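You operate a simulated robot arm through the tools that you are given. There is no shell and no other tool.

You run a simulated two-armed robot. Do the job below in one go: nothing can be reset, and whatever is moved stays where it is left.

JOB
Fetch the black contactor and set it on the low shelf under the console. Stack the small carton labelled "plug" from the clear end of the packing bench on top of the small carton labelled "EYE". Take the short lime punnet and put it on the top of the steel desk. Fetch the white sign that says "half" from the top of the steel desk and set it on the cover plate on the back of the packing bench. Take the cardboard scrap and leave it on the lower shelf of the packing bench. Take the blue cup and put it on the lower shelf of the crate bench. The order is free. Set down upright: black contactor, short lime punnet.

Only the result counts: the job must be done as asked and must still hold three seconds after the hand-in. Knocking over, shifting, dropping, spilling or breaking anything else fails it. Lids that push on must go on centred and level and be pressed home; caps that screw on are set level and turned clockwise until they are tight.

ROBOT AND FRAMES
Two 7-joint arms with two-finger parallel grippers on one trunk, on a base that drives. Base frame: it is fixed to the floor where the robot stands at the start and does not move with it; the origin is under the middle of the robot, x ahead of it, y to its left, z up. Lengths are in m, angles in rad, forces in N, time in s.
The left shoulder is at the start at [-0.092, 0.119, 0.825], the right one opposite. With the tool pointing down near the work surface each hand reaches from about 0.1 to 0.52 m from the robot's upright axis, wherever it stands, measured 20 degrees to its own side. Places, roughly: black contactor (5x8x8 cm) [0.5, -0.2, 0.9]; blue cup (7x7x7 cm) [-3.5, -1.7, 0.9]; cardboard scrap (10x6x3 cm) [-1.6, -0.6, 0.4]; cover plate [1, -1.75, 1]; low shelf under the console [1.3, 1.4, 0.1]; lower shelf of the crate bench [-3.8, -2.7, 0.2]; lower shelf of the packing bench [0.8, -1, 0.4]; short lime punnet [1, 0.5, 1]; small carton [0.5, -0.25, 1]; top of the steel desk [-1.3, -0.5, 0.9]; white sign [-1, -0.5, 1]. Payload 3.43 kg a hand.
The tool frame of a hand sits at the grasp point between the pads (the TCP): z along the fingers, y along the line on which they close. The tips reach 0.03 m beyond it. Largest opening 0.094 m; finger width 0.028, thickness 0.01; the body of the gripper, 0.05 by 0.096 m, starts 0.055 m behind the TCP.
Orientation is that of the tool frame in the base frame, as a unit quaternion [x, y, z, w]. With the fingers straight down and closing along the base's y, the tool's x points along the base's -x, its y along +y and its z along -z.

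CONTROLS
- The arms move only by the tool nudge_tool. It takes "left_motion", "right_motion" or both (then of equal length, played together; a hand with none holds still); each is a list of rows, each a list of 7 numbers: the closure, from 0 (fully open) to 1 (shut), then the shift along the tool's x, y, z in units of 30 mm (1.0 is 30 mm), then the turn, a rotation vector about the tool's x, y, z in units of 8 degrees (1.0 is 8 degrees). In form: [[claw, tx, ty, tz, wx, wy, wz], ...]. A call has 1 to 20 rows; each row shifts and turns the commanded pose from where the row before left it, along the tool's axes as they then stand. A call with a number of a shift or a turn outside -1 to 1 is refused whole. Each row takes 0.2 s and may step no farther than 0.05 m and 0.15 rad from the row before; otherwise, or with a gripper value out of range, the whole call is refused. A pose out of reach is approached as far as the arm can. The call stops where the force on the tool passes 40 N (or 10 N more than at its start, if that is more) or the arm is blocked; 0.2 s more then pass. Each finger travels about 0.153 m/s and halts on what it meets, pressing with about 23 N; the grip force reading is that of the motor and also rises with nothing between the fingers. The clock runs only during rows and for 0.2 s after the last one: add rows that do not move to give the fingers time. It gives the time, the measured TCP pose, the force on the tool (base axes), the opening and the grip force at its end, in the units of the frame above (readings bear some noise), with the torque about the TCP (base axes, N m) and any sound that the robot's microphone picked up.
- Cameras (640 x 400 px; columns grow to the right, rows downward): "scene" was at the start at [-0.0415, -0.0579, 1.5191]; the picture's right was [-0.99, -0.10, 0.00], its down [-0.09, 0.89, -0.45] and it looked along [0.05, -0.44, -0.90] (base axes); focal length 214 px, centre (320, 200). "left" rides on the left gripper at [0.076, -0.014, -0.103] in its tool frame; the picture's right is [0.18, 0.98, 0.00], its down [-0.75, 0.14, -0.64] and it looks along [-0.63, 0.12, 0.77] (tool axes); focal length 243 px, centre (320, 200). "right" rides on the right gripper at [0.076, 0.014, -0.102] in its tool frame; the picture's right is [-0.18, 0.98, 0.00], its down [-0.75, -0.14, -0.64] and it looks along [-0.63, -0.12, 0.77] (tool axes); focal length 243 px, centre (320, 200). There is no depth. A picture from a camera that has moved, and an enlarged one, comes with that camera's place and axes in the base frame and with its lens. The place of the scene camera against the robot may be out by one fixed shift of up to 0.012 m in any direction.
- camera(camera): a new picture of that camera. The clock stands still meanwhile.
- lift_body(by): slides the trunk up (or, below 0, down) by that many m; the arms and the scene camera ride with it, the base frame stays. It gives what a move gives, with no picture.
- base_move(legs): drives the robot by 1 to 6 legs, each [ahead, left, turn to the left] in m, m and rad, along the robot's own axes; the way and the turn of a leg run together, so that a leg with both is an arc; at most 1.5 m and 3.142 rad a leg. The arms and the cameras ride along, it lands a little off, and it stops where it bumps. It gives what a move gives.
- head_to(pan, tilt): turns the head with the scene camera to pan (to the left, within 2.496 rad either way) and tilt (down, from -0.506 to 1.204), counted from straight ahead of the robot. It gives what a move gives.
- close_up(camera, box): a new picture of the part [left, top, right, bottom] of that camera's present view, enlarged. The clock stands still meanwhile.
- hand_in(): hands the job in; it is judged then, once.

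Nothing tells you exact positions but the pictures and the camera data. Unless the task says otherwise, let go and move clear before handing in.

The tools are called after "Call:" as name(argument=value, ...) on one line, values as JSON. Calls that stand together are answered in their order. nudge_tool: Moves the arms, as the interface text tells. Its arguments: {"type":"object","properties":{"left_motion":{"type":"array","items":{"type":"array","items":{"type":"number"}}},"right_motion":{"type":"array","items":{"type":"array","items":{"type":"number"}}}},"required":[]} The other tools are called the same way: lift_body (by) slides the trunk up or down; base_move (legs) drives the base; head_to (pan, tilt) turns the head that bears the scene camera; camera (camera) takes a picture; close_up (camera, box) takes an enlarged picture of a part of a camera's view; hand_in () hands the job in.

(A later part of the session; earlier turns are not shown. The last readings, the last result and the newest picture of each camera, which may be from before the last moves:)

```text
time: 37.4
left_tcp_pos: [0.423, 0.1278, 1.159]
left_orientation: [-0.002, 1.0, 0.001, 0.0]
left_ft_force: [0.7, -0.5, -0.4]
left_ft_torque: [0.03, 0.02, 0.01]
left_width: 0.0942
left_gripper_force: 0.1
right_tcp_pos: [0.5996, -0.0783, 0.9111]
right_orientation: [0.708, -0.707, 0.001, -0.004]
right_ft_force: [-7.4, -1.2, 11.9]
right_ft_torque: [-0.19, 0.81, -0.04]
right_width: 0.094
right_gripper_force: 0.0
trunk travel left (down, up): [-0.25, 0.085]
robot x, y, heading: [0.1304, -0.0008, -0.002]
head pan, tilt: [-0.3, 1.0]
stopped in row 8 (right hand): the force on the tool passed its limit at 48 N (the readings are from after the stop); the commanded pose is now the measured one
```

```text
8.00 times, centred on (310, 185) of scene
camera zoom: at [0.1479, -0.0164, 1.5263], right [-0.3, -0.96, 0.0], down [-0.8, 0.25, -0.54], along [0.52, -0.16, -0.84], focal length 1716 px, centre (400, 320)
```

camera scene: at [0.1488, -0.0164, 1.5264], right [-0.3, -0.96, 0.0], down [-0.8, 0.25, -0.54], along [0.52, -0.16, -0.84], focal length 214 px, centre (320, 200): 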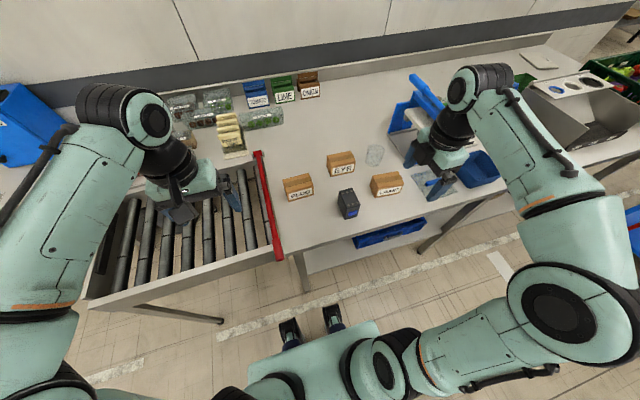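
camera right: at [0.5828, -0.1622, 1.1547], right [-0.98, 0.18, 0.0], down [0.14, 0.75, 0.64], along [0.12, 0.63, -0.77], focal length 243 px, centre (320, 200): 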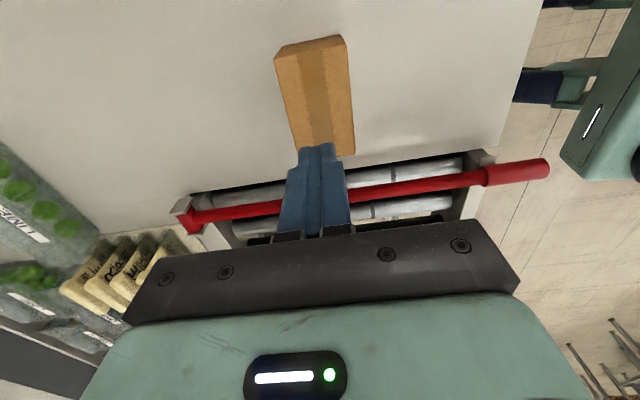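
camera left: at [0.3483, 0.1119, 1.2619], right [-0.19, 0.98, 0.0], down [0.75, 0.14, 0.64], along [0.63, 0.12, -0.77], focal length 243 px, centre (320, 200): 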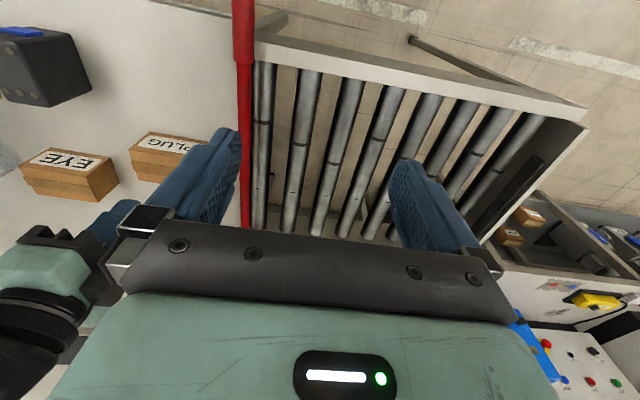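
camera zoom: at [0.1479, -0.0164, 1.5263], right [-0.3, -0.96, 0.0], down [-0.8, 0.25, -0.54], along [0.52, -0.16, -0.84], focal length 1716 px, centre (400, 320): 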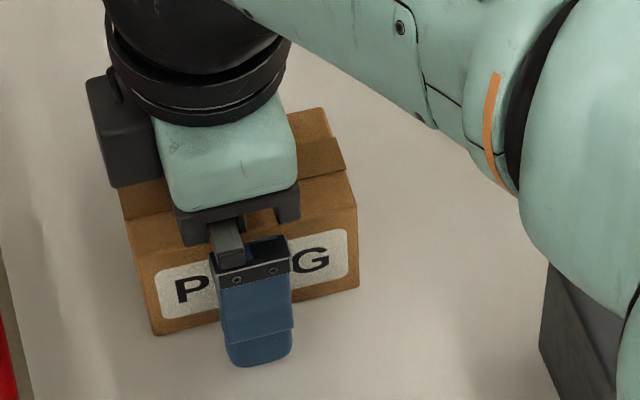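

The fingertips touched the bench, so its top is at z≈0.88. I'll back off 5 mm, grip, and raise in small steps to see whether it holds.

Call:
nudge_tool(right_motion=[[0, 0, 0, -0.2, 0, 0, 0], [0.5, 0, 0, 0, 0, 0, 0], [1, 0, 0, 0, 0, 0, 0], [1, 0, 0, 0, 0, 0, 0], [1, 0, 0, 0, 0, 0, 0], [1, 0, 0, 0, 0, 0, 0], [1, 0, 0, -0.1, 0, 0, 0], [1, 0, 0, -0.2, 0, 0, 0], [1, 0, 0, 0, 0, 0, 0]])

Call:
close_up(camera="scene", box=[270, 160, 350, 210])

Call:
camera(camera="right")

```text
time: 39.4
left_tcp_pos: [0.4246, 0.1279, 1.1595]
left_orientation: [-0.002, 1.0, 0.001, 0.0]
left_ft_force: [-0.2, -0.3, -0.4]
left_ft_torque: [-0.01, 0.0, 0.02]
left_width: 0.0938
left_gripper_force: 0.0
right_tcp_pos: [0.5994, -0.0784, 0.9241]
right_orientation: [-0.707, 0.707, -0.002, 0.004]
right_ft_force: [-0.1, 0.1, -2.4]
right_ft_torque: [0.01, 0.01, -0.01]
right_width: 0.062
right_gripper_force: 23.0
trunk travel left (down, up): [-0.25, 0.085]
robot x, y, heading: [0.1312, -0.0002, -0.001]
head pan, tilt: [-0.3, 1.0]
```

```text
8.00 times, centred on (310, 185) of scene
camera zoom: at [0.1489, -0.0164, 1.5263], right [-0.3, -0.96, 0.0], down [-0.8, 0.25, -0.54], along [0.52, -0.16, -0.84], focal length 1716 px, centre (400, 320)
```

zoom: 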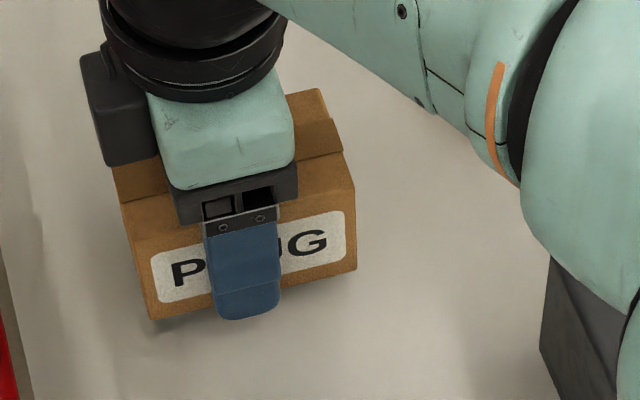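

```text
taken
camera right: at [0.5848, -0.1564, 1.0257], right [-0.98, 0.18, -0.01], down [0.13, 0.75, 0.65], along [0.12, 0.63, -0.76], focal length 243 px, centre (320, 200)
```

right: 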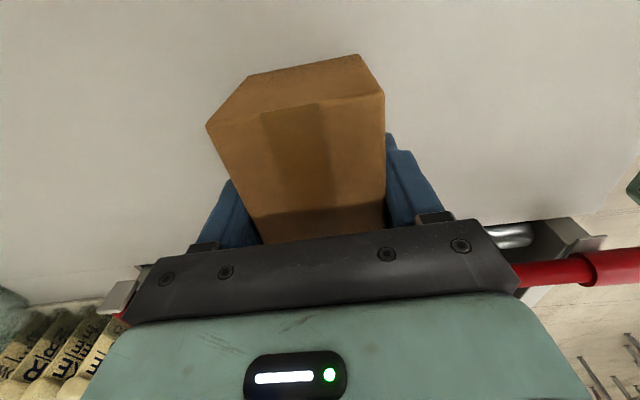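

The carton is off the bench and weighs about 2.4 N, so it holds. I'll keep raising slowly.

Call:
nudge_tool(right_motion=[[1, 0, 0, -0.2, 0, 0, 0], [1, 0, 0, -0.3, 0, 0, 0], [1, 0, 0, -0.4, 0, 0, 0], [1, 0, 0, -0.4, 0, 0, 0], [1, 0, 0, -0.4, 0, 0, 0], [1, 0, 0, -0.4, 0, 0, 0], [1, 0, 0, -0.4, 0, 0, 0], [1, 0, 0, -0.4, 0, 0, 0], [1, 0, 0, -0.3, 0, 0, 0], [1, 0, 0, -0.2, 0, 0, 0], [1, 0, 0, 0, 0, 0, 0]])

Call:
camera(camera="scene")

Call:
camera(camera="right")

```text
time: 41.8
left_tcp_pos: [0.4233, 0.1276, 1.1586]
left_orientation: [-0.002, 1.0, 0.001, 0.0]
left_ft_force: [0.1, 0.1, -0.1]
left_ft_torque: [0.01, -0.01, 0.02]
left_width: 0.094
left_gripper_force: 0.1
right_tcp_pos: [0.6004, -0.0801, 1.0258]
right_orientation: [0.708, -0.707, 0.002, -0.004]
right_ft_force: [-0.2, -0.2, -1.5]
right_ft_torque: [0.01, 0.01, -0.01]
right_width: 0.0622
right_gripper_force: 23.0
trunk travel left (down, up): [-0.25, 0.085]
robot x, y, heading: [0.1335, 0.0018, 0.001]
head pan, tilt: [-0.3, 1.0]
```

```text
taken
camera scene: at [0.1489, -0.0164, 1.5263], right [-0.3, -0.96, 0.0], down [-0.8, 0.25, -0.54], along [0.52, -0.16, -0.84], focal length 214 px, centre (320, 200)
```

scene: 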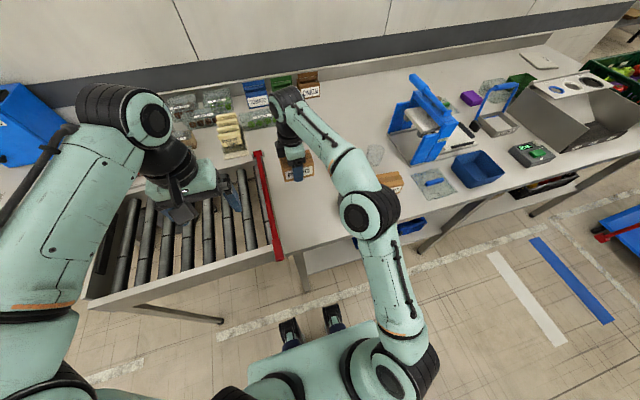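

```text
taken
camera right: at [0.5841, -0.1572, 1.1279], right [-0.98, 0.18, -0.01], down [0.13, 0.75, 0.65], along [0.12, 0.63, -0.76], focal length 243 px, centre (320, 200)
```

right: 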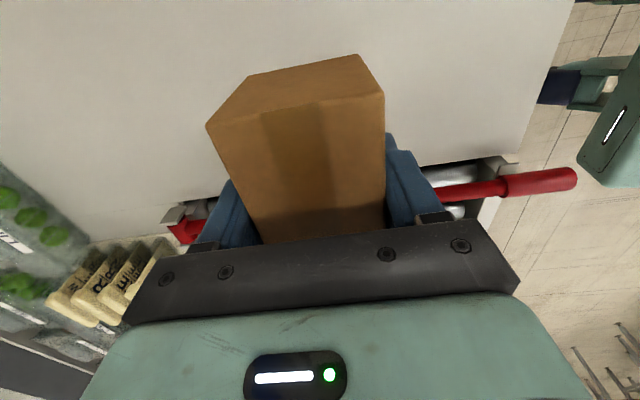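

The carton is held firmly. EYE should be near (0.65, -0.261); I'll carry the plug over it slowly with clearance, then check from the left wrist camera.

Call:
nudge_tool(right_motion=[[1, 0.1, 0, -0.2, 0, 0, 0], [1, 0.2, -0.05, -0.2, 0, 0, 0], [1, 0.35, -0.1, -0.2, 0, 0, 0], [1, 0.45, -0.15, -0.2, 0, 0, 0], [1, 0.45, -0.15, 0, 0, 0, 0], [1, 0.45, -0.15, 0, 0, 0, 0], [1, 0.45, -0.15, 0, 0, 0, 0], [1, 0.45, -0.15, 0, 0, 0, 0], [1, 0.45, -0.15, 0, 0, 0, 0], [1, 0.45, -0.15, 0, 0, 0, 0], [1, 0.45, -0.15, 0, 0, 0, 0], [1, 0.45, -0.12, 0, 0, 0, 0], [1, 0.45, -0.1, 0, 0, 0, 0], [1, 0.4, -0.1, 0, 0, 0, 0], [1, 0.3, -0.05, 0, 0, 0, 0], [1, 0.2, 0, 0, 0, 0, 0], [1, 0.13, 0, 0, 0, 0, 0], [1, 0, 0, 0, 0, 0, 0]])

Call:
camera(camera="left")

Call:
camera(camera="scene")

Call:
camera(camera="right")

```text
time: 45.6
left_tcp_pos: [0.4242, 0.1274, 1.1591]
left_orientation: [-0.002, 1.0, 0.001, 0.001]
left_ft_force: [0.1, 0.0, 0.3]
left_ft_torque: [-0.02, -0.01, -0.03]
left_width: 0.0941
left_gripper_force: 0.1
right_tcp_pos: [0.6174, -0.2517, 1.0409]
right_orientation: [-0.707, 0.707, -0.001, 0.004]
right_ft_force: [-0.3, -0.3, -1.8]
right_ft_torque: [0.03, 0.04, 0.02]
right_width: 0.062
right_gripper_force: 23.1
right hand out of reach, approached as far as the arm can: row 8, 10, 11, 12, 14, 16
trunk travel left (down, up): [-0.25, 0.085]
robot x, y, heading: [0.1297, -0.0005, 0.001]
head pan, tilt: [-0.3, 1.0]
```

```text
taken
camera left: at [0.3486, 0.1122, 1.2618], right [-0.19, 0.98, 0.0], down [0.75, 0.14, 0.64], along [0.63, 0.12, -0.77], focal length 243 px, centre (320, 200)
```

left: 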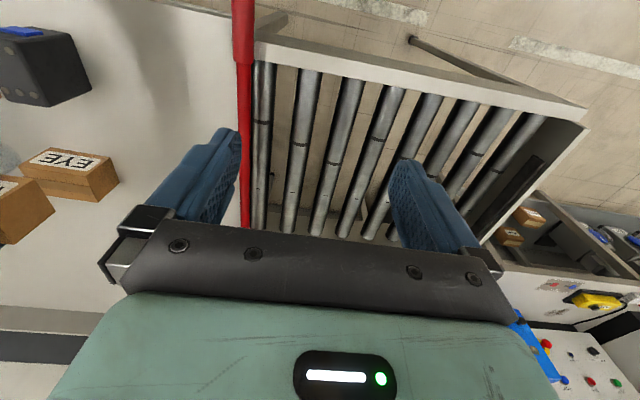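

```text
taken
camera scene: at [0.149, -0.0163, 1.5264], right [-0.3, -0.96, 0.0], down [-0.8, 0.25, -0.54], along [0.52, -0.16, -0.84], focal length 214 px, centre (320, 200)
```

scene: 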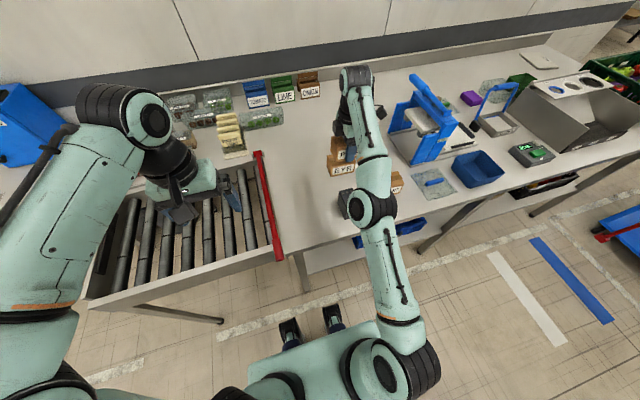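

```text
taken
camera right: at [0.6027, -0.3293, 1.1428], right [-0.98, 0.18, -0.01], down [0.13, 0.75, 0.65], along [0.12, 0.63, -0.76], focal length 243 px, centre (320, 200)
```

right: 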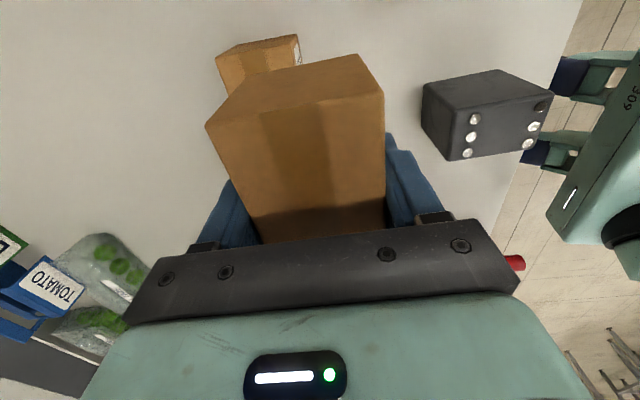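

Reach ran out at x=0.617. Raising the trunk should gain horizontal reach, so I'll lift it 8 cm and then extend.

Call:
lift_body(by=0.08)

Call:
nudge_tool(right_motion=[[1, 0.1, -0.2, 0.2, 0, 0, 0], [1, 0.1, -0.3, 0.3, 0, 0, 0], [1, 0.1, -0.3, 0.4, 0, 0, 0], [1, 0, -0.2, 0.4, 0, 0, 0], [1, 0, -0.1, 0.4, 0, 0, 0], [1, 0, 0, 0.3, 0, 0, 0], [1, 0, 0, 0, 0, 0, 0]])

Call:
camera(camera="scene")

```text
time: 46.8
left_tcp_pos: [0.4236, 0.1293, 1.2397]
left_orientation: [-0.002, 1.0, 0.001, 0.0]
left_ft_force: [0.1, -0.5, 0.3]
left_ft_torque: [0.01, -0.04, 0.01]
left_width: 0.0941
left_gripper_force: 0.1
right_tcp_pos: [0.6497, -0.2517, 1.1717]
right_orientation: [0.707, -0.706, 0.03, -0.033]
right_ft_force: [-0.5, -1.3, -1.8]
right_ft_torque: [0.03, -0.05, -0.02]
right_width: 0.062
right_gripper_force: 23.2
trunk travel left (down, up): [-0.33, 0.005]
robot x, y, heading: [0.1328, -0.0028, -0.003]
head pan, tilt: [-0.3, 1.0]
```

```text
time: 48.4
left_tcp_pos: [0.4235, 0.1289, 1.2386]
left_orientation: [-0.002, 1.0, 0.0, 0.0]
left_ft_force: [-0.7, 1.0, -0.4]
left_ft_torque: [0.04, -0.03, 0.03]
left_width: 0.0942
left_gripper_force: 0.1
right_tcp_pos: [0.6817, -0.2595, 1.1149]
right_orientation: [0.707, -0.706, 0.03, -0.032]
right_ft_force: [0.4, -0.7, -1.1]
right_ft_torque: [-0.03, 0.0, 0.01]
right_width: 0.0619
right_gripper_force: 22.9
right hand out of reach, approached as far as the arm can: row 2, 4, 6
trunk travel left (down, up): [-0.33, 0.005]
robot x, y, heading: [0.1263, 0.0004, -0.001]
head pan, tilt: [-0.3, 1.0]
```

```text
taken
camera scene: at [0.1478, -0.0164, 1.6119], right [-0.3, -0.96, 0.0], down [-0.8, 0.25, -0.54], along [0.52, -0.16, -0.84], focal length 214 px, centre (320, 200)
```

scene: 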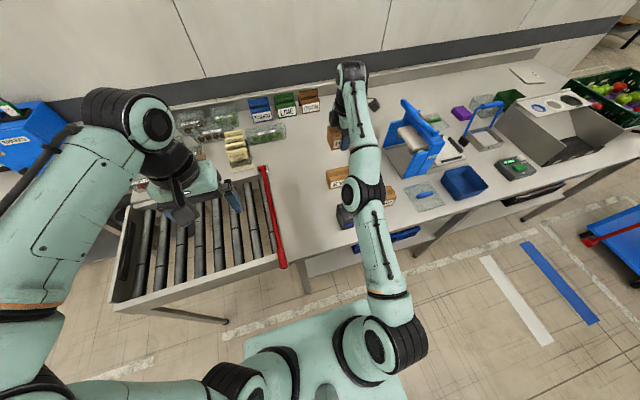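

With the trunk up the arm now overshoots to x=0.68 with a slight tilt. I'll pull back to x≈0.65 and see if it levels.

Call:
nudge_tool(right_motion=[[1, 0, 0.3, 0, 0, 0, 0], [1, 0, 0.4, 0, 0, 0, 0], [1, 0, 0.3, 0, 0, 0, 0], [1, 0, 0, 0, 0, 0, 0]])

Call:
camera(camera="left")

```text
time: 49.4
left_tcp_pos: [0.4244, 0.127, 1.2391]
left_orientation: [-0.001, 1.0, 0.001, 0.0]
left_ft_force: [-0.5, 0.8, 0.2]
left_ft_torque: [0.03, -0.02, 0.0]
left_width: 0.0941
left_gripper_force: 0.1
right_tcp_pos: [0.6762, -0.2633, 1.1232]
right_orientation: [0.707, -0.706, 0.03, -0.033]
right_ft_force: [-0.5, -0.4, -1.5]
right_ft_torque: [0.04, 0.02, 0.0]
right_width: 0.0619
right_gripper_force: 22.7
right hand out of reach, approached as far as the arm can: row 1, 2, 3
trunk travel left (down, up): [-0.33, 0.005]
robot x, y, heading: [0.1312, -0.0019, 0.001]
head pan, tilt: [-0.3, 1.0]
```

```text
taken
camera left: at [0.3485, 0.1121, 1.3419], right [-0.19, 0.98, 0.0], down [0.75, 0.14, 0.64], along [0.63, 0.12, -0.77], focal length 243 px, centre (320, 200)
```

left: 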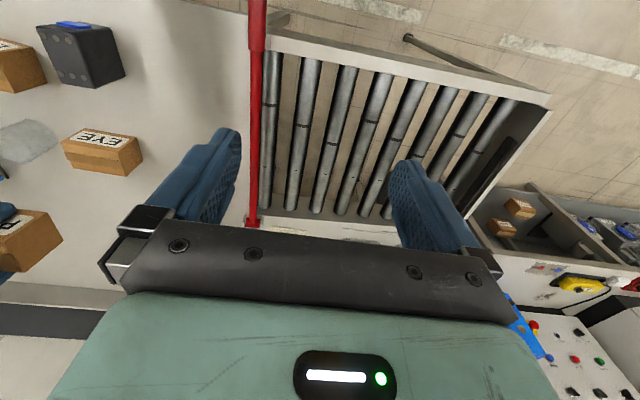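

The tool-down reach is simply too short from here, so I need to stand more directly in front of EYE. I'll retract the hand, then shift the base right by about 0.15 m.

Call:
nudge_tool(right_motion=[[1, 0, 0.3, -0.3, 0, 0, 0], [1, 0, 0.4, -0.4, 0, 0, 0], [1, 0, 0.5, -0.4, 0, 0, 0], [1, -0.3, 0.5, 0, 0, 0, 0], [1, -0.4, 0.5, 0, 0, 0, 0], [1, -0.4, 0.5, 0, 0, 0, 0], [1, -0.4, 0.5, 0, 0, 0, 0], [1, -0.4, 0.5, 0, 0, 0, 0], [1, -0.3, 0.4, 0, 0, 0, 0], [1, -0.2, 0.3, 0, 0, 0, 0], [1, 0, 0, 0, 0, 0, 0]])

Call:
camera(camera="scene")

```text
time: 51.8
left_tcp_pos: [0.4238, 0.1276, 1.2399]
left_orientation: [-0.002, 1.0, 0.002, 0.0]
left_ft_force: [-0.7, 0.6, 0.5]
left_ft_torque: [0.03, 0.01, 0.0]
left_width: 0.0939
left_gripper_force: 0.0
right_tcp_pos: [0.651, -0.2146, 1.1841]
right_orientation: [0.707, -0.706, 0.031, -0.033]
right_ft_force: [-0.2, 0.3, -0.9]
right_ft_torque: [0.02, 0.0, -0.02]
right_width: 0.0622
right_gripper_force: 22.3
right hand out of reach, approached as far as the arm can: row 1, 2, 3, 4, 5, 6, 7, 8, 9, 10
trunk travel left (down, up): [-0.33, 0.005]
robot x, y, heading: [0.1317, -0.0015, 0.0]
head pan, tilt: [-0.3, 1.0]
```

```text
taken
camera scene: at [0.1479, -0.0165, 1.6119], right [-0.3, -0.96, 0.0], down [-0.8, 0.25, -0.54], along [0.52, -0.16, -0.84], focal length 214 px, centre (320, 200)
```

scene: 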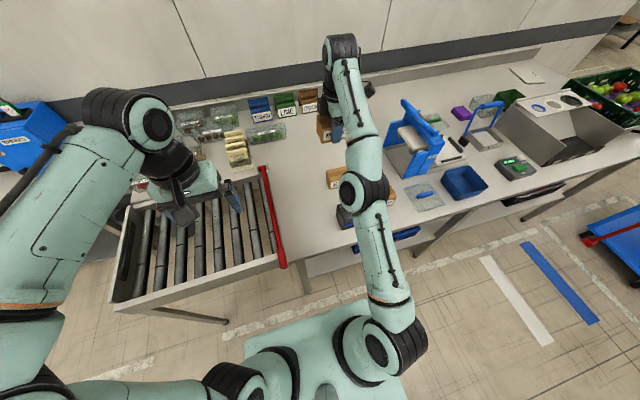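

The arm is almost straight and responds poorly near its singular pose. I'll try a short pure pull-back toward the robot to see how it reacts.

Call:
nudge_tool(right_motion=[[1, 0, 0.5, 0, 0, 0, 0], [1, 0, 0.5, 0, 0, 0, 0], [1, 0, 0.5, 0, 0, 0, 0], [1, 0, 0.5, 0, 0, 0, 0], [1, 0, 0, 0, 0, 0, 0]])

```text
time: 53.0
left_tcp_pos: [0.4254, 0.1289, 1.2394]
left_orientation: [-0.002, 1.0, 0.001, 0.0]
left_ft_force: [-0.3, -0.7, -0.1]
left_ft_torque: [0.0, 0.02, -0.03]
left_width: 0.0938
left_gripper_force: 0.1
right_tcp_pos: [0.6015, -0.2166, 1.1861]
right_orientation: [0.707, -0.706, 0.031, -0.034]
right_ft_force: [0.0, 0.8, -1.3]
right_ft_torque: [-0.02, -0.03, 0.04]
right_width: 0.062
right_gripper_force: 23.5
right hand out of reach, approached as far as the arm can: row 1
trunk travel left (down, up): [-0.33, 0.005]
robot x, y, heading: [0.129, -0.001, -0.0]
head pan, tilt: [-0.3, 1.0]
```

Responding again. I'll level the tool (undo the ~5° tilt) and retract further before driving.

Call:
nudge_tool(right_motion=[[1, 0, 0.4, 0, 0, 0, 0], [1, -0.2, 0.4, 0, -0.33, 0, 0], [1, -0.3, 0.4, 0, -0.33, 0, 0], [1, -0.3, 0.4, 0.2, 0, 0, 0], [1, -0.3, 0.4, 0.4, 0, 0, 0], [1, -0.2, 0.4, 0.4, 0, 0, 0], [1, -0.1, 0.3, 0.4, 0, 0, 0], [1, 0, 0, 0, 0, 0, 0]])

Call:
base_move(legs=[[-0.03, 0, 0], [0, -0.15, 0], [0.05, 0, 0]])

Call:
camera(camera="scene")

Call:
camera(camera="right")

Call:
camera(camera="left")

```text
time: 54.8
left_tcp_pos: [0.425, 0.1277, 1.2397]
left_orientation: [-0.001, 1.0, 0.001, -0.001]
left_ft_force: [0.5, -0.2, 0.2]
left_ft_torque: [-0.02, -0.02, -0.03]
left_width: 0.094
left_gripper_force: 0.1
right_tcp_pos: [0.521, -0.1755, 1.142]
right_orientation: [0.708, -0.706, 0.0, 0.0]
right_ft_force: [0.0, -0.8, -1.0]
right_ft_torque: [0.0, 0.03, 0.0]
right_width: 0.0622
right_gripper_force: 23.3
trunk travel left (down, up): [-0.33, 0.005]
robot x, y, heading: [0.1274, -0.0023, 0.003]
head pan, tilt: [-0.3, 1.0]
```

```text
time: 57.7
left_tcp_pos: [0.4432, -0.0218, 1.2402]
left_orientation: [0.0, 1.0, 0.001, -0.002]
left_ft_force: [-0.6, 1.0, 0.3]
left_ft_torque: [-0.01, 0.01, 0.02]
left_width: 0.0944
left_gripper_force: 0.1
right_tcp_pos: [0.5396, -0.323, 1.141]
right_orientation: [-0.707, 0.707, 0.002, 0.001]
right_ft_force: [0.9, 0.9, -1.2]
right_ft_torque: [0.02, 0.01, -0.01]
right_width: 0.0621
right_gripper_force: 22.7
trunk travel left (down, up): [-0.33, 0.005]
robot x, y, heading: [0.15, -0.151, -0.009]
head pan, tilt: [-0.3, 1.0]
```

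```text
taken
camera scene: at [0.1665, -0.1656, 1.6115], right [-0.3, -0.95, 0.0], down [-0.8, 0.25, -0.54], along [0.52, -0.16, -0.84], focal length 214 px, centre (320, 200)
```

scene: 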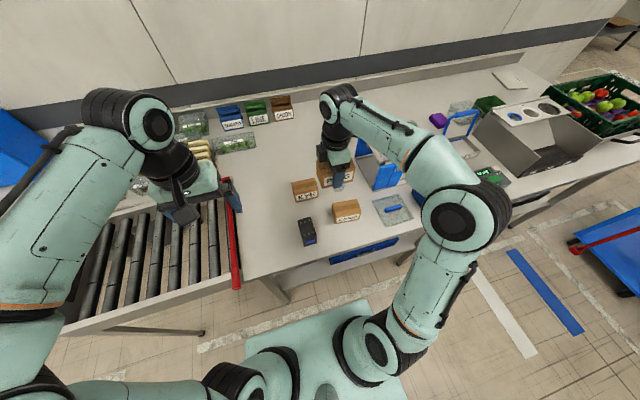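

```text
taken
camera right: at [0.525, -0.4017, 1.2432], right [-0.98, 0.18, 0.0], down [0.14, 0.75, 0.64], along [0.12, 0.63, -0.76], focal length 243 px, centre (320, 200)
```

right: 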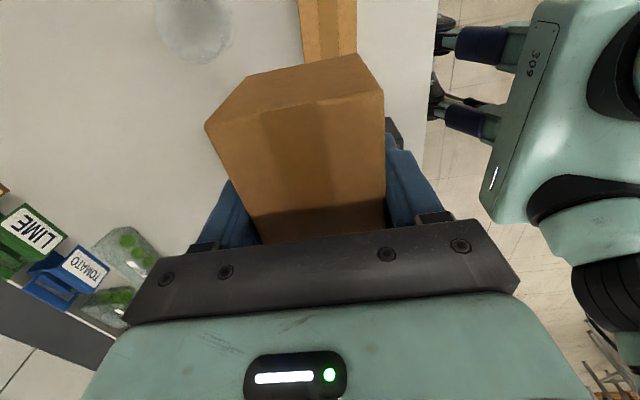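

```text
taken
camera left: at [0.367, -0.0373, 1.3414], right [-0.19, 0.98, 0.0], down [0.75, 0.14, 0.64], along [0.63, 0.12, -0.77], focal length 243 px, centre (320, 200)
```

left: 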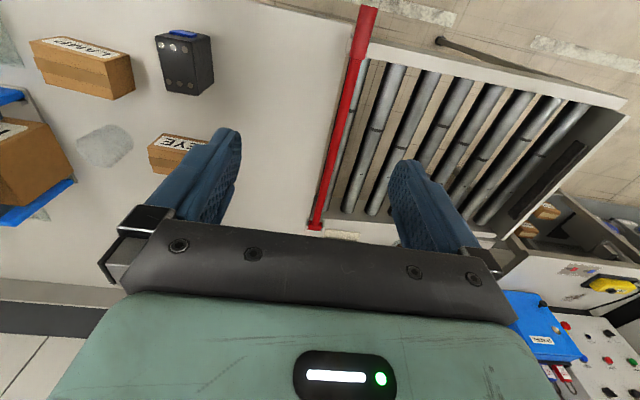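

The base went to x=0.15 here without a bump, so the block before was local. I'll try edging further ahead.

Call:
base_move(legs=[[0.08, 0, 0.009]])

Call:
close_up(camera="scene", box=[240, 130, 440, 255])

Call:
camera(camera="left")

```text
time: 58.5
left_tcp_pos: [0.4463, -0.0216, 1.2391]
left_orientation: [-0.002, 1.0, 0.001, -0.001]
left_ft_force: [0.6, 0.6, 0.2]
left_ft_torque: [0.01, 0.04, 0.02]
left_width: 0.0939
left_gripper_force: 0.1
right_tcp_pos: [0.5443, -0.3232, 1.1407]
right_orientation: [0.708, -0.706, -0.002, -0.001]
right_ft_force: [0.0, 0.1, -1.5]
right_ft_torque: [-0.01, 0.0, -0.02]
right_width: 0.0619
right_gripper_force: 22.9
trunk travel left (down, up): [-0.33, 0.005]
robot x, y, heading: [0.152, -0.1476, 0.006]
head pan, tilt: [-0.3, 1.0]
stopped in leg 1: the robot was blocked; the commanded pose is now the measured one
```

```text
3.20 times, centred on (340, 192) of scene
camera zoom: at [0.1704, -0.1667, 1.6119], right [-0.29, -0.96, 0.0], down [-0.8, 0.25, -0.54], along [0.52, -0.16, -0.84], focal length 686 px, centre (256, 224)
```

zoom: 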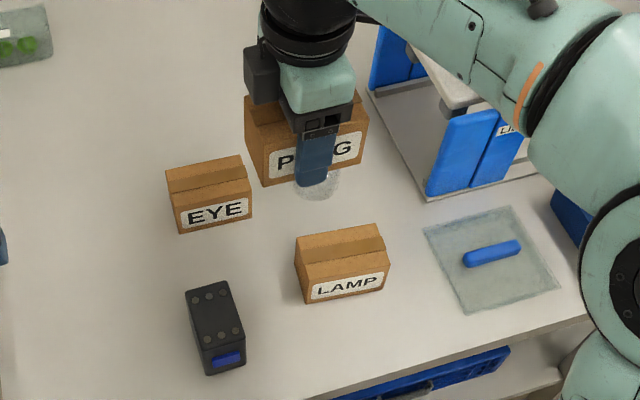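

```text
taken
camera left: at [0.3706, -0.038, 1.3418], right [-0.19, 0.98, 0.0], down [0.75, 0.14, 0.64], along [0.63, 0.12, -0.77], focal length 243 px, centre (320, 200)
```

left: 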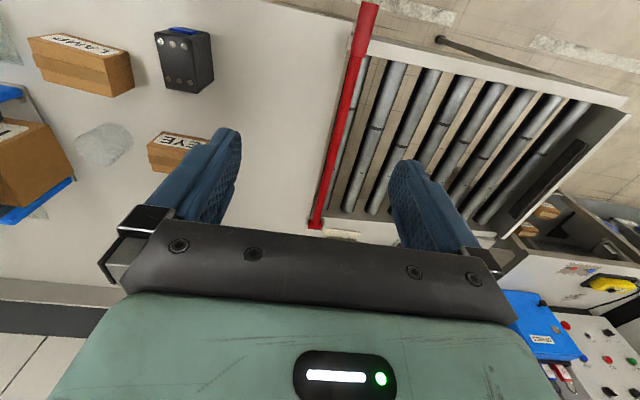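

Now the robot stands at (0.152, -0.148), with EYE only 0.51 m away. I'll move the plug to above EYE at a hover height.

Call:
nudge_tool(right_motion=[[1, -0.2, -0.3, 0.2, 0, 0, 0], [1, -0.25, -0.4, 0.35, 0, 0, 0], [1, -0.25, -0.4, 0.4, 0, 0, 0], [1, -0.25, -0.4, 0.4, 0, 0, 0], [1, -0.25, -0.4, 0.4, 0, 0, 0], [1, -0.25, -0.4, 0.4, 0, 0, 0], [1, -0.25, -0.4, 0.4, 0, 0, 0], [1, -0.2, -0.4, 0.4, 0, 0, 0], [1, -0.13, -0.3, 0.3, 0, 0, 0], [1, 0, -0.13, 0.08, 0, 0, 0], [1, 0, 0, 0, 0, 0, 0]])

Call:
close_up(camera="scene", box=[240, 130, 440, 255])

Call:
camera(camera="left")

```text
time: 60.9
left_tcp_pos: [0.4451, -0.0215, 1.2393]
left_orientation: [-0.002, 1.0, 0.001, 0.0]
left_ft_force: [0.3, 1.1, -0.2]
left_ft_torque: [-0.05, -0.01, -0.01]
left_width: 0.0941
left_gripper_force: 0.1
right_tcp_pos: [0.6484, -0.2622, 1.041]
right_orientation: [0.708, -0.706, -0.002, -0.001]
right_ft_force: [0.3, 1.1, -2.2]
right_ft_torque: [0.0, 0.01, 0.0]
right_width: 0.0618
right_gripper_force: 23.0
trunk travel left (down, up): [-0.33, 0.005]
robot x, y, heading: [0.1519, -0.1514, 0.001]
head pan, tilt: [-0.3, 1.0]
```

```text
3.20 times, centred on (340, 192) of scene
camera zoom: at [0.1697, -0.1665, 1.6119], right [-0.29, -0.96, 0.0], down [-0.8, 0.25, -0.54], along [0.52, -0.16, -0.84], focal length 686 px, centre (256, 224)
```

zoom: 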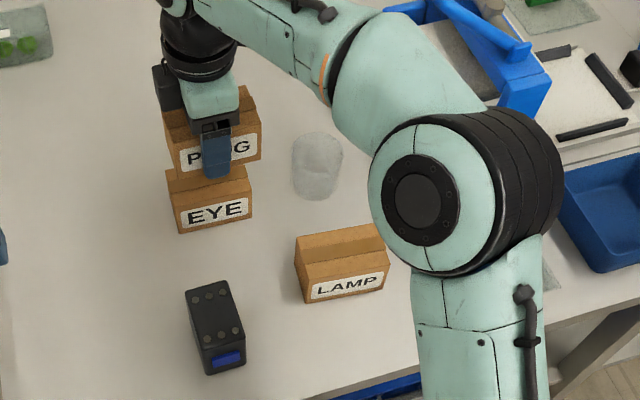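

```text
taken
camera left: at [0.37, -0.0377, 1.3418], right [-0.19, 0.98, 0.0], down [0.75, 0.14, 0.64], along [0.63, 0.12, -0.77], focal length 243 px, centre (320, 200)
```

left: 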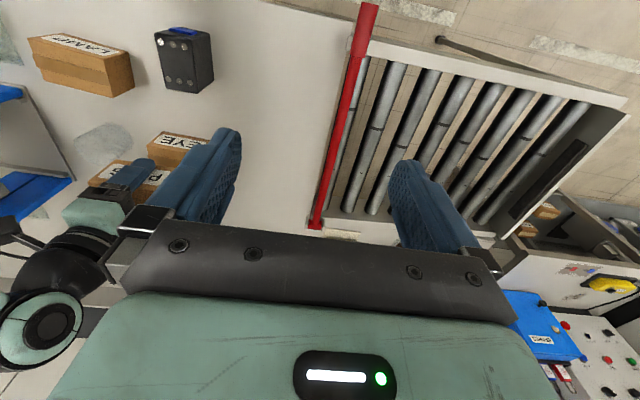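

Comparing the front edges, the plug needs about +9 mm in x and +6 mm in y to sit centred on EYE. I'll adjust and descend to just above contact.

Call:
nudge_tool(right_motion=[[1, -0.2, -0.3, 0, 0, 0, 0], [1, 0, 0, 0.3, 0, 0, 0], [1, 0, 0, 0.4, 0, 0, 0], [1, 0, 0, 0.4, 0, 0, 0], [1, 0, 0, 0.3, 0, 0, 0], [1, 0, 0, 0.2, 0, 0, 0], [1, 0, 0, 0, 0, 0, 0]])

Call:
close_up(camera="scene", box=[270, 150, 350, 200])

Call:
close_up(camera="left", box=[60, 100, 220, 200])

```text
time: 62.5
left_tcp_pos: [0.446, -0.0219, 1.2394]
left_orientation: [-0.002, 1.0, 0.002, 0.0]
left_ft_force: [0.2, -0.9, 0.9]
left_ft_torque: [0.03, 0.01, -0.01]
left_width: 0.0938
left_gripper_force: 0.0
right_tcp_pos: [0.6584, -0.2558, 0.9934]
right_orientation: [0.707, -0.707, -0.003, 0.0]
right_ft_force: [0.0, -0.6, -0.4]
right_ft_torque: [0.02, 0.02, 0.03]
right_width: 0.0623
right_gripper_force: 22.9
trunk travel left (down, up): [-0.33, 0.005]
robot x, y, heading: [0.1529, -0.1534, 0.003]
head pan, tilt: [-0.3, 1.0]
```

```text
8.00 times, centred on (310, 175) of scene
camera zoom: at [0.1697, -0.1665, 1.6119], right [-0.29, -0.96, 0.0], down [-0.8, 0.25, -0.54], along [0.52, -0.16, -0.84], focal length 1716 px, centre (400, 400)
```

zoom: 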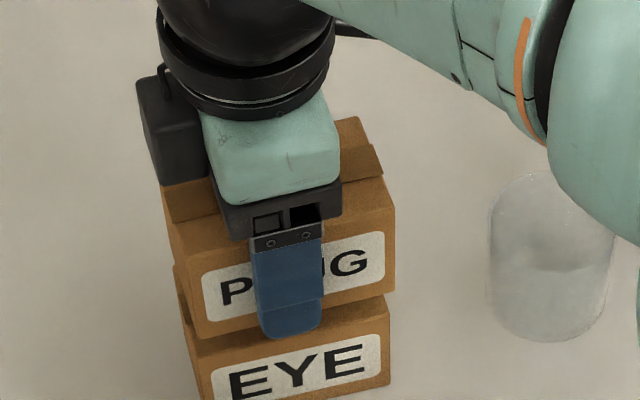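

```text
4.00 times, centred on (140, 150) of left
camera zoom: at [0.37, -0.0378, 1.3418], right [-0.19, 0.98, 0.0], down [0.75, 0.14, 0.64], along [0.63, 0.12, -0.77], focal length 970 px, centre (1040, 400)
```

zoom: 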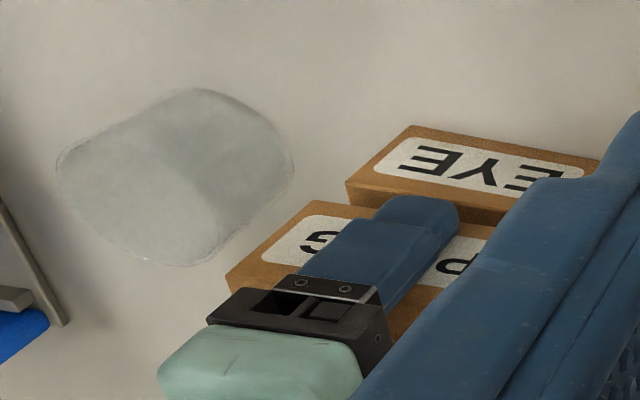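

The plug is lined up within a few millimetres with roughly a 1 cm gap. I'll descend in small steps until contact shows.

Call:
nudge_tool(right_motion=[[1, 0, 0.05, 0.12, 0, 0, 0], [1, 0, 0, 0.12, 0, 0, 0], [1, 0, 0, 0, 0, 0, 0]])

Call:
nudge_tool(right_motion=[[1, 0, 0, 0.1, 0, 0, 0], [1, 0, 0, 0, 0, 0, 0]])

Call:
nudge_tool(right_motion=[[1, 0, 0, 0.1, 0, 0, 0], [1, 0, 0, 0, 0, 0, 0]])

Call:
close_up(camera="scene", box=[270, 150, 350, 200])

```text
time: 63.3
left_tcp_pos: [0.4463, -0.0214, 1.2389]
left_orientation: [-0.002, 1.0, 0.002, -0.001]
left_ft_force: [-0.4, 0.0, 0.7]
left_ft_torque: [0.02, -0.01, 0.05]
left_width: 0.0939
left_gripper_force: 0.1
right_tcp_pos: [0.6557, -0.256, 0.9864]
right_orientation: [0.708, -0.706, -0.001, 0.0]
right_ft_force: [-0.5, 0.5, -2.0]
right_ft_torque: [0.0, 0.01, 0.0]
right_width: 0.0623
right_gripper_force: 23.1
trunk travel left (down, up): [-0.33, 0.005]
robot x, y, heading: [0.1516, -0.1483, -0.003]
head pan, tilt: [-0.3, 1.0]
```

```text
time: 63.9
left_tcp_pos: [0.4453, -0.0219, 1.2393]
left_orientation: [-0.001, 1.0, 0.002, 0.0]
left_ft_force: [-0.5, 0.9, -0.5]
left_ft_torque: [-0.03, -0.04, -0.02]
left_width: 0.0941
left_gripper_force: 0.1
right_tcp_pos: [0.6553, -0.2553, 0.9832]
right_orientation: [0.708, -0.706, -0.002, -0.001]
right_ft_force: [0.5, 0.1, -0.7]
right_ft_torque: [-0.01, 0.0, 0.0]
right_width: 0.062
right_gripper_force: 22.7
trunk travel left (down, up): [-0.33, 0.005]
robot x, y, heading: [0.1469, -0.1505, -0.0]
head pan, tilt: [-0.3, 1.0]
```

```text
time: 64.5
left_tcp_pos: [0.4451, -0.0229, 1.2389]
left_orientation: [-0.001, 1.0, 0.003, 0.0]
left_ft_force: [-0.8, 0.4, -1.1]
left_ft_torque: [-0.02, 0.0, -0.03]
left_width: 0.0938
left_gripper_force: 0.0
right_tcp_pos: [0.6553, -0.2557, 0.9812]
right_orientation: [0.708, -0.706, -0.002, -0.001]
right_ft_force: [-0.1, -0.5, -0.6]
right_ft_torque: [0.0, 0.0, 0.03]
right_width: 0.0622
right_gripper_force: 22.8
trunk travel left (down, up): [-0.33, 0.005]
robot x, y, heading: [0.1517, -0.1494, 0.004]
head pan, tilt: [-0.3, 1.0]
```

```text
8.00 times, centred on (310, 175) of scene
camera zoom: at [0.1697, -0.1665, 1.6119], right [-0.29, -0.96, 0.0], down [-0.8, 0.25, -0.54], along [0.52, -0.16, -0.84], focal length 1716 px, centre (400, 400)
```

zoom: 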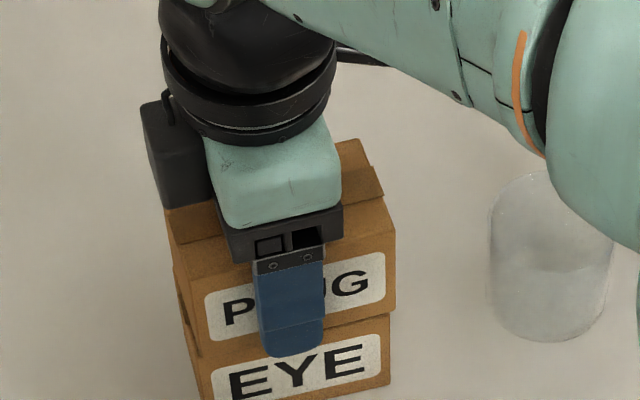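

The gap has almost closed. A few more tiny steps until I feel contact.

Call:
nudge_tool(right_motion=[[1, 0, 0, 0.08, 0, 0, 0], [1, 0, 0, 0, 0, 0, 0]])

Call:
nudge_tool(right_motion=[[1, 0, 0, 0.08, 0, 0, 0], [1, 0, 0, 0, 0, 0, 0]])

Call:
close_up(camera="scene", box=[270, 150, 350, 200])

```text
time: 65.1
left_tcp_pos: [0.4451, -0.0214, 1.2394]
left_orientation: [-0.002, 1.0, 0.001, 0.0]
left_ft_force: [0.2, 0.5, 1.2]
left_ft_torque: [0.0, 0.04, -0.01]
left_width: 0.0939
left_gripper_force: 0.2
right_tcp_pos: [0.6561, -0.2547, 0.9792]
right_orientation: [0.708, -0.706, -0.001, 0.0]
right_ft_force: [0.2, -0.9, -1.5]
right_ft_torque: [0.0, 0.01, 0.0]
right_width: 0.0622
right_gripper_force: 22.6
trunk travel left (down, up): [-0.33, 0.005]
robot x, y, heading: [0.1516, -0.1511, 0.003]
head pan, tilt: [-0.3, 1.0]
```

```text
time: 65.7
left_tcp_pos: [0.4448, -0.0219, 1.2387]
left_orientation: [-0.002, 1.0, 0.002, -0.001]
left_ft_force: [-0.3, -0.4, -0.1]
left_ft_torque: [-0.02, 0.02, 0.04]
left_width: 0.094
left_gripper_force: 0.1
right_tcp_pos: [0.6569, -0.2562, 0.9763]
right_orientation: [0.708, -0.706, -0.001, -0.001]
right_ft_force: [-1.2, 0.7, -1.2]
right_ft_torque: [-0.02, -0.04, -0.01]
right_width: 0.062
right_gripper_force: 22.5
trunk travel left (down, up): [-0.33, 0.005]
robot x, y, heading: [0.1515, -0.1505, 0.001]
head pan, tilt: [-0.3, 1.0]
```

```text
8.00 times, centred on (310, 175) of scene
camera zoom: at [0.1697, -0.1665, 1.6119], right [-0.29, -0.96, 0.0], down [-0.8, 0.25, -0.54], along [0.52, -0.16, -0.84], focal length 1716 px, centre (400, 400)
```

zoom: 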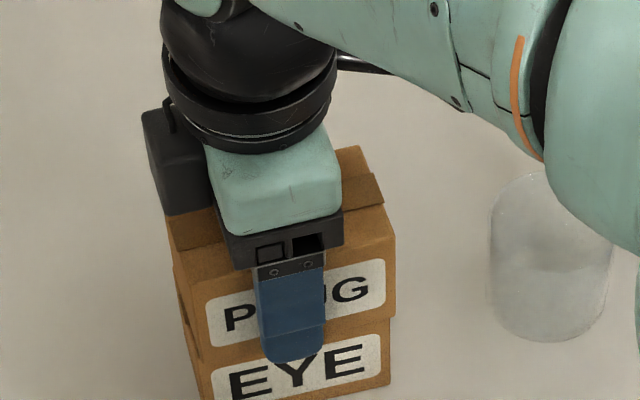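

Call:
nudge_tool(right_motion=[[1, 0, 0, 0.08, 0, 0, 0], [1, 0, 0, 0, 0, 0, 0]])

Call:
nudge_tool(right_motion=[[1, 0, 0, 0.08, 0, 0, 0], [1, 0, 0, 0, 0, 0, 0]])

Call:
close_up(camera="scene", box=[270, 150, 350, 200])

```text
time: 66.3
left_tcp_pos: [0.4459, -0.0225, 1.2395]
left_orientation: [-0.001, 1.0, 0.002, 0.0]
left_ft_force: [0.4, -0.6, 0.5]
left_ft_torque: [-0.04, 0.01, 0.0]
left_width: 0.0939
left_gripper_force: 0.1
right_tcp_pos: [0.6555, -0.256, 0.9747]
right_orientation: [0.708, -0.706, 0.0, -0.003]
right_ft_force: [-0.1, 0.4, 13.5]
right_ft_torque: [-0.36, 0.1, -0.02]
right_width: 0.0622
right_gripper_force: 22.8
trunk travel left (down, up): [-0.33, 0.005]
robot x, y, heading: [0.154, -0.1481, 0.006]
head pan, tilt: [-0.3, 1.0]
```

```text
time: 66.9
left_tcp_pos: [0.4446, -0.0222, 1.2402]
left_orientation: [-0.002, 1.0, 0.001, 0.0]
left_ft_force: [0.5, -0.1, 0.1]
left_ft_torque: [-0.03, -0.02, 0.01]
left_width: 0.0942
left_gripper_force: 0.2
right_tcp_pos: [0.656, -0.2557, 0.9723]
right_orientation: [0.708, -0.706, 0.0, -0.003]
right_ft_force: [1.2, -1.6, 24.7]
right_ft_torque: [0.05, 0.03, 0.0]
right_width: 0.0625
right_gripper_force: 22.9
trunk travel left (down, up): [-0.33, 0.005]
robot x, y, heading: [0.1505, -0.1467, -0.0]
head pan, tilt: [-0.3, 1.0]
```

```text
8.00 times, centred on (310, 175) of scene
camera zoom: at [0.1677, -0.1662, 1.612], right [-0.29, -0.96, 0.0], down [-0.8, 0.25, -0.54], along [0.52, -0.16, -0.84], focal length 1716 px, centre (400, 400)
```

zoom: 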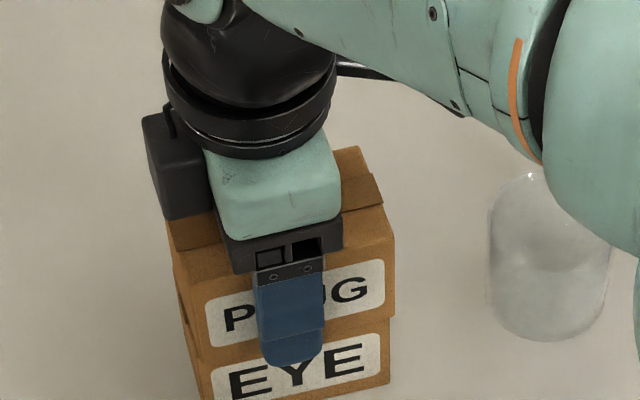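

Contact is firm (about 25 N). I'll ease the load, open and rise straight up.

Call:
nudge_tool(right_motion=[[1, 0, 0, -0.12, 0, 0, 0], [0.4, 0, 0, 0, 0, 0, 0], [0.2, 0, 0, 0, 0, 0, 0], [0, 0, 0, 0, 0, 0, 0], [0, 0, 0, 0, 0, 0, 0], [0, 0, 0, -0.5, 0, 0, 0], [0, 0, 0, -0.8, 0, 0, 0], [0, 0, 0, -0.8, 0, 0, 0], [0, 0, 0, -0.8, 0, 0, 0], [0, 0, 0, -0.8, 0, 0, 0], [0, 0, 0, 0, 0, 0, 0]])

Call:
close_up(camera="scene", box=[250, 130, 370, 205])

Call:
camera(camera="right")

```text
time: 69.3
left_tcp_pos: [0.4454, -0.022, 1.2392]
left_orientation: [-0.002, 1.0, 0.002, 0.0]
left_ft_force: [-0.5, 0.1, -0.2]
left_ft_torque: [-0.03, -0.04, 0.02]
left_width: 0.0939
left_gripper_force: 0.0
right_tcp_pos: [0.6568, -0.2569, 1.0875]
right_orientation: [0.708, -0.706, -0.002, -0.001]
right_ft_force: [-0.3, -0.7, -0.3]
right_ft_torque: [0.02, 0.01, -0.03]
right_width: 0.0943
right_gripper_force: 0.1
trunk travel left (down, up): [-0.33, 0.005]
robot x, y, heading: [0.153, -0.1506, -0.003]
head pan, tilt: [-0.3, 1.0]
```

```text
5.33 times, centred on (310, 168) of scene
camera zoom: at [0.1697, -0.1665, 1.6119], right [-0.29, -0.96, 0.0], down [-0.8, 0.25, -0.54], along [0.52, -0.16, -0.84], focal length 1144 px, centre (373, 373)
```

zoom: 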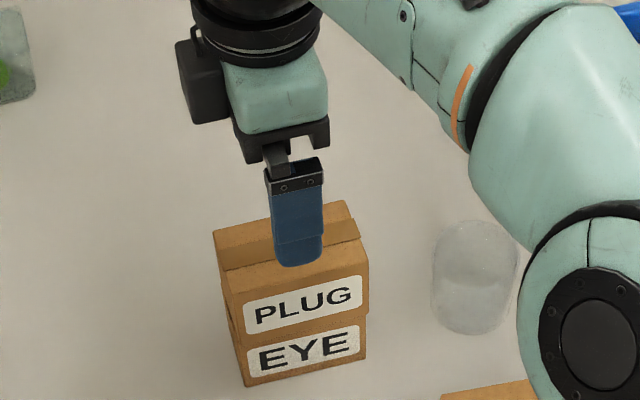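

```text
taken
camera right: at [0.6424, -0.3335, 1.1887], right [-0.98, 0.18, 0.0], down [0.14, 0.75, 0.64], along [0.11, 0.63, -0.76], focal length 243 px, centre (320, 200)
```

right: 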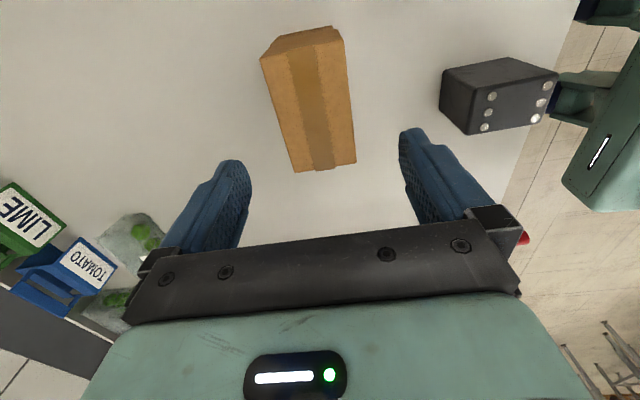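

The stack looks neat. Now before picking the contactor I want a good look at the console's low shelf, to choose the hand orientation.

Call:
head_to(pan=0.85, tilt=0.6)

Call:
close_up(camera="scene", box=[200, 80, 440, 230])

Call:
close_up(camera="scene", box=[280, 150, 380, 213])

```text
time: 70.6
left_tcp_pos: [0.4451, -0.0225, 1.2397]
left_orientation: [-0.002, 1.0, 0.001, 0.0]
left_ft_force: [-0.2, 1.2, 0.5]
left_ft_torque: [-0.01, 0.0, 0.01]
left_width: 0.0942
left_gripper_force: 0.1
right_tcp_pos: [0.6568, -0.2549, 1.0871]
right_orientation: [0.708, -0.706, -0.002, -0.001]
right_ft_force: [0.1, 0.9, 0.2]
right_ft_torque: [-0.03, 0.02, -0.02]
right_width: 0.0941
right_gripper_force: 0.0
trunk travel left (down, up): [-0.33, 0.005]
robot x, y, heading: [0.1523, -0.1503, 0.001]
head pan, tilt: [0.85, 0.6]
```

```text
2.67 times, centred on (320, 155) of scene
camera zoom: at [0.1613, -0.0795, 1.6439], right [0.75, -0.66, 0.0], down [-0.37, -0.42, -0.82], along [0.54, 0.62, -0.57], focal length 572 px, centre (320, 320)
```

zoom: 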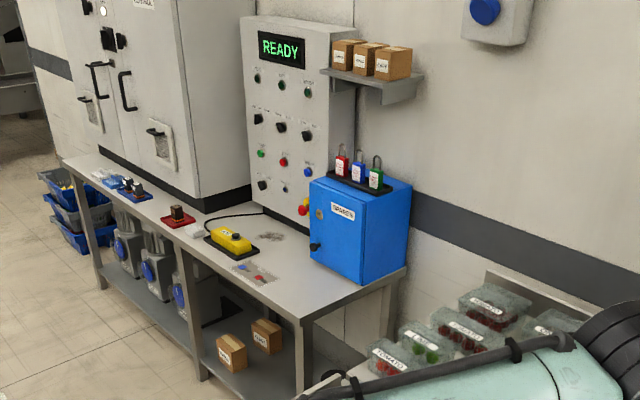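

```text
6.35 times, centred on (330, 182) of scene
camera zoom: at [0.1613, -0.0795, 1.6439], right [0.75, -0.66, 0.0], down [-0.37, -0.42, -0.82], along [0.54, 0.62, -0.57], focal length 1362 px, centre (256, 318)
```

zoom: 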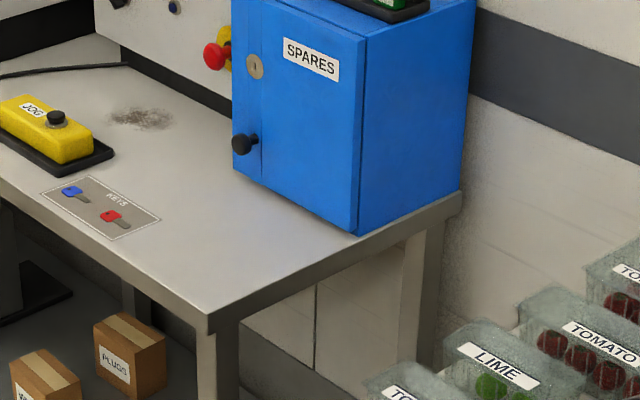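

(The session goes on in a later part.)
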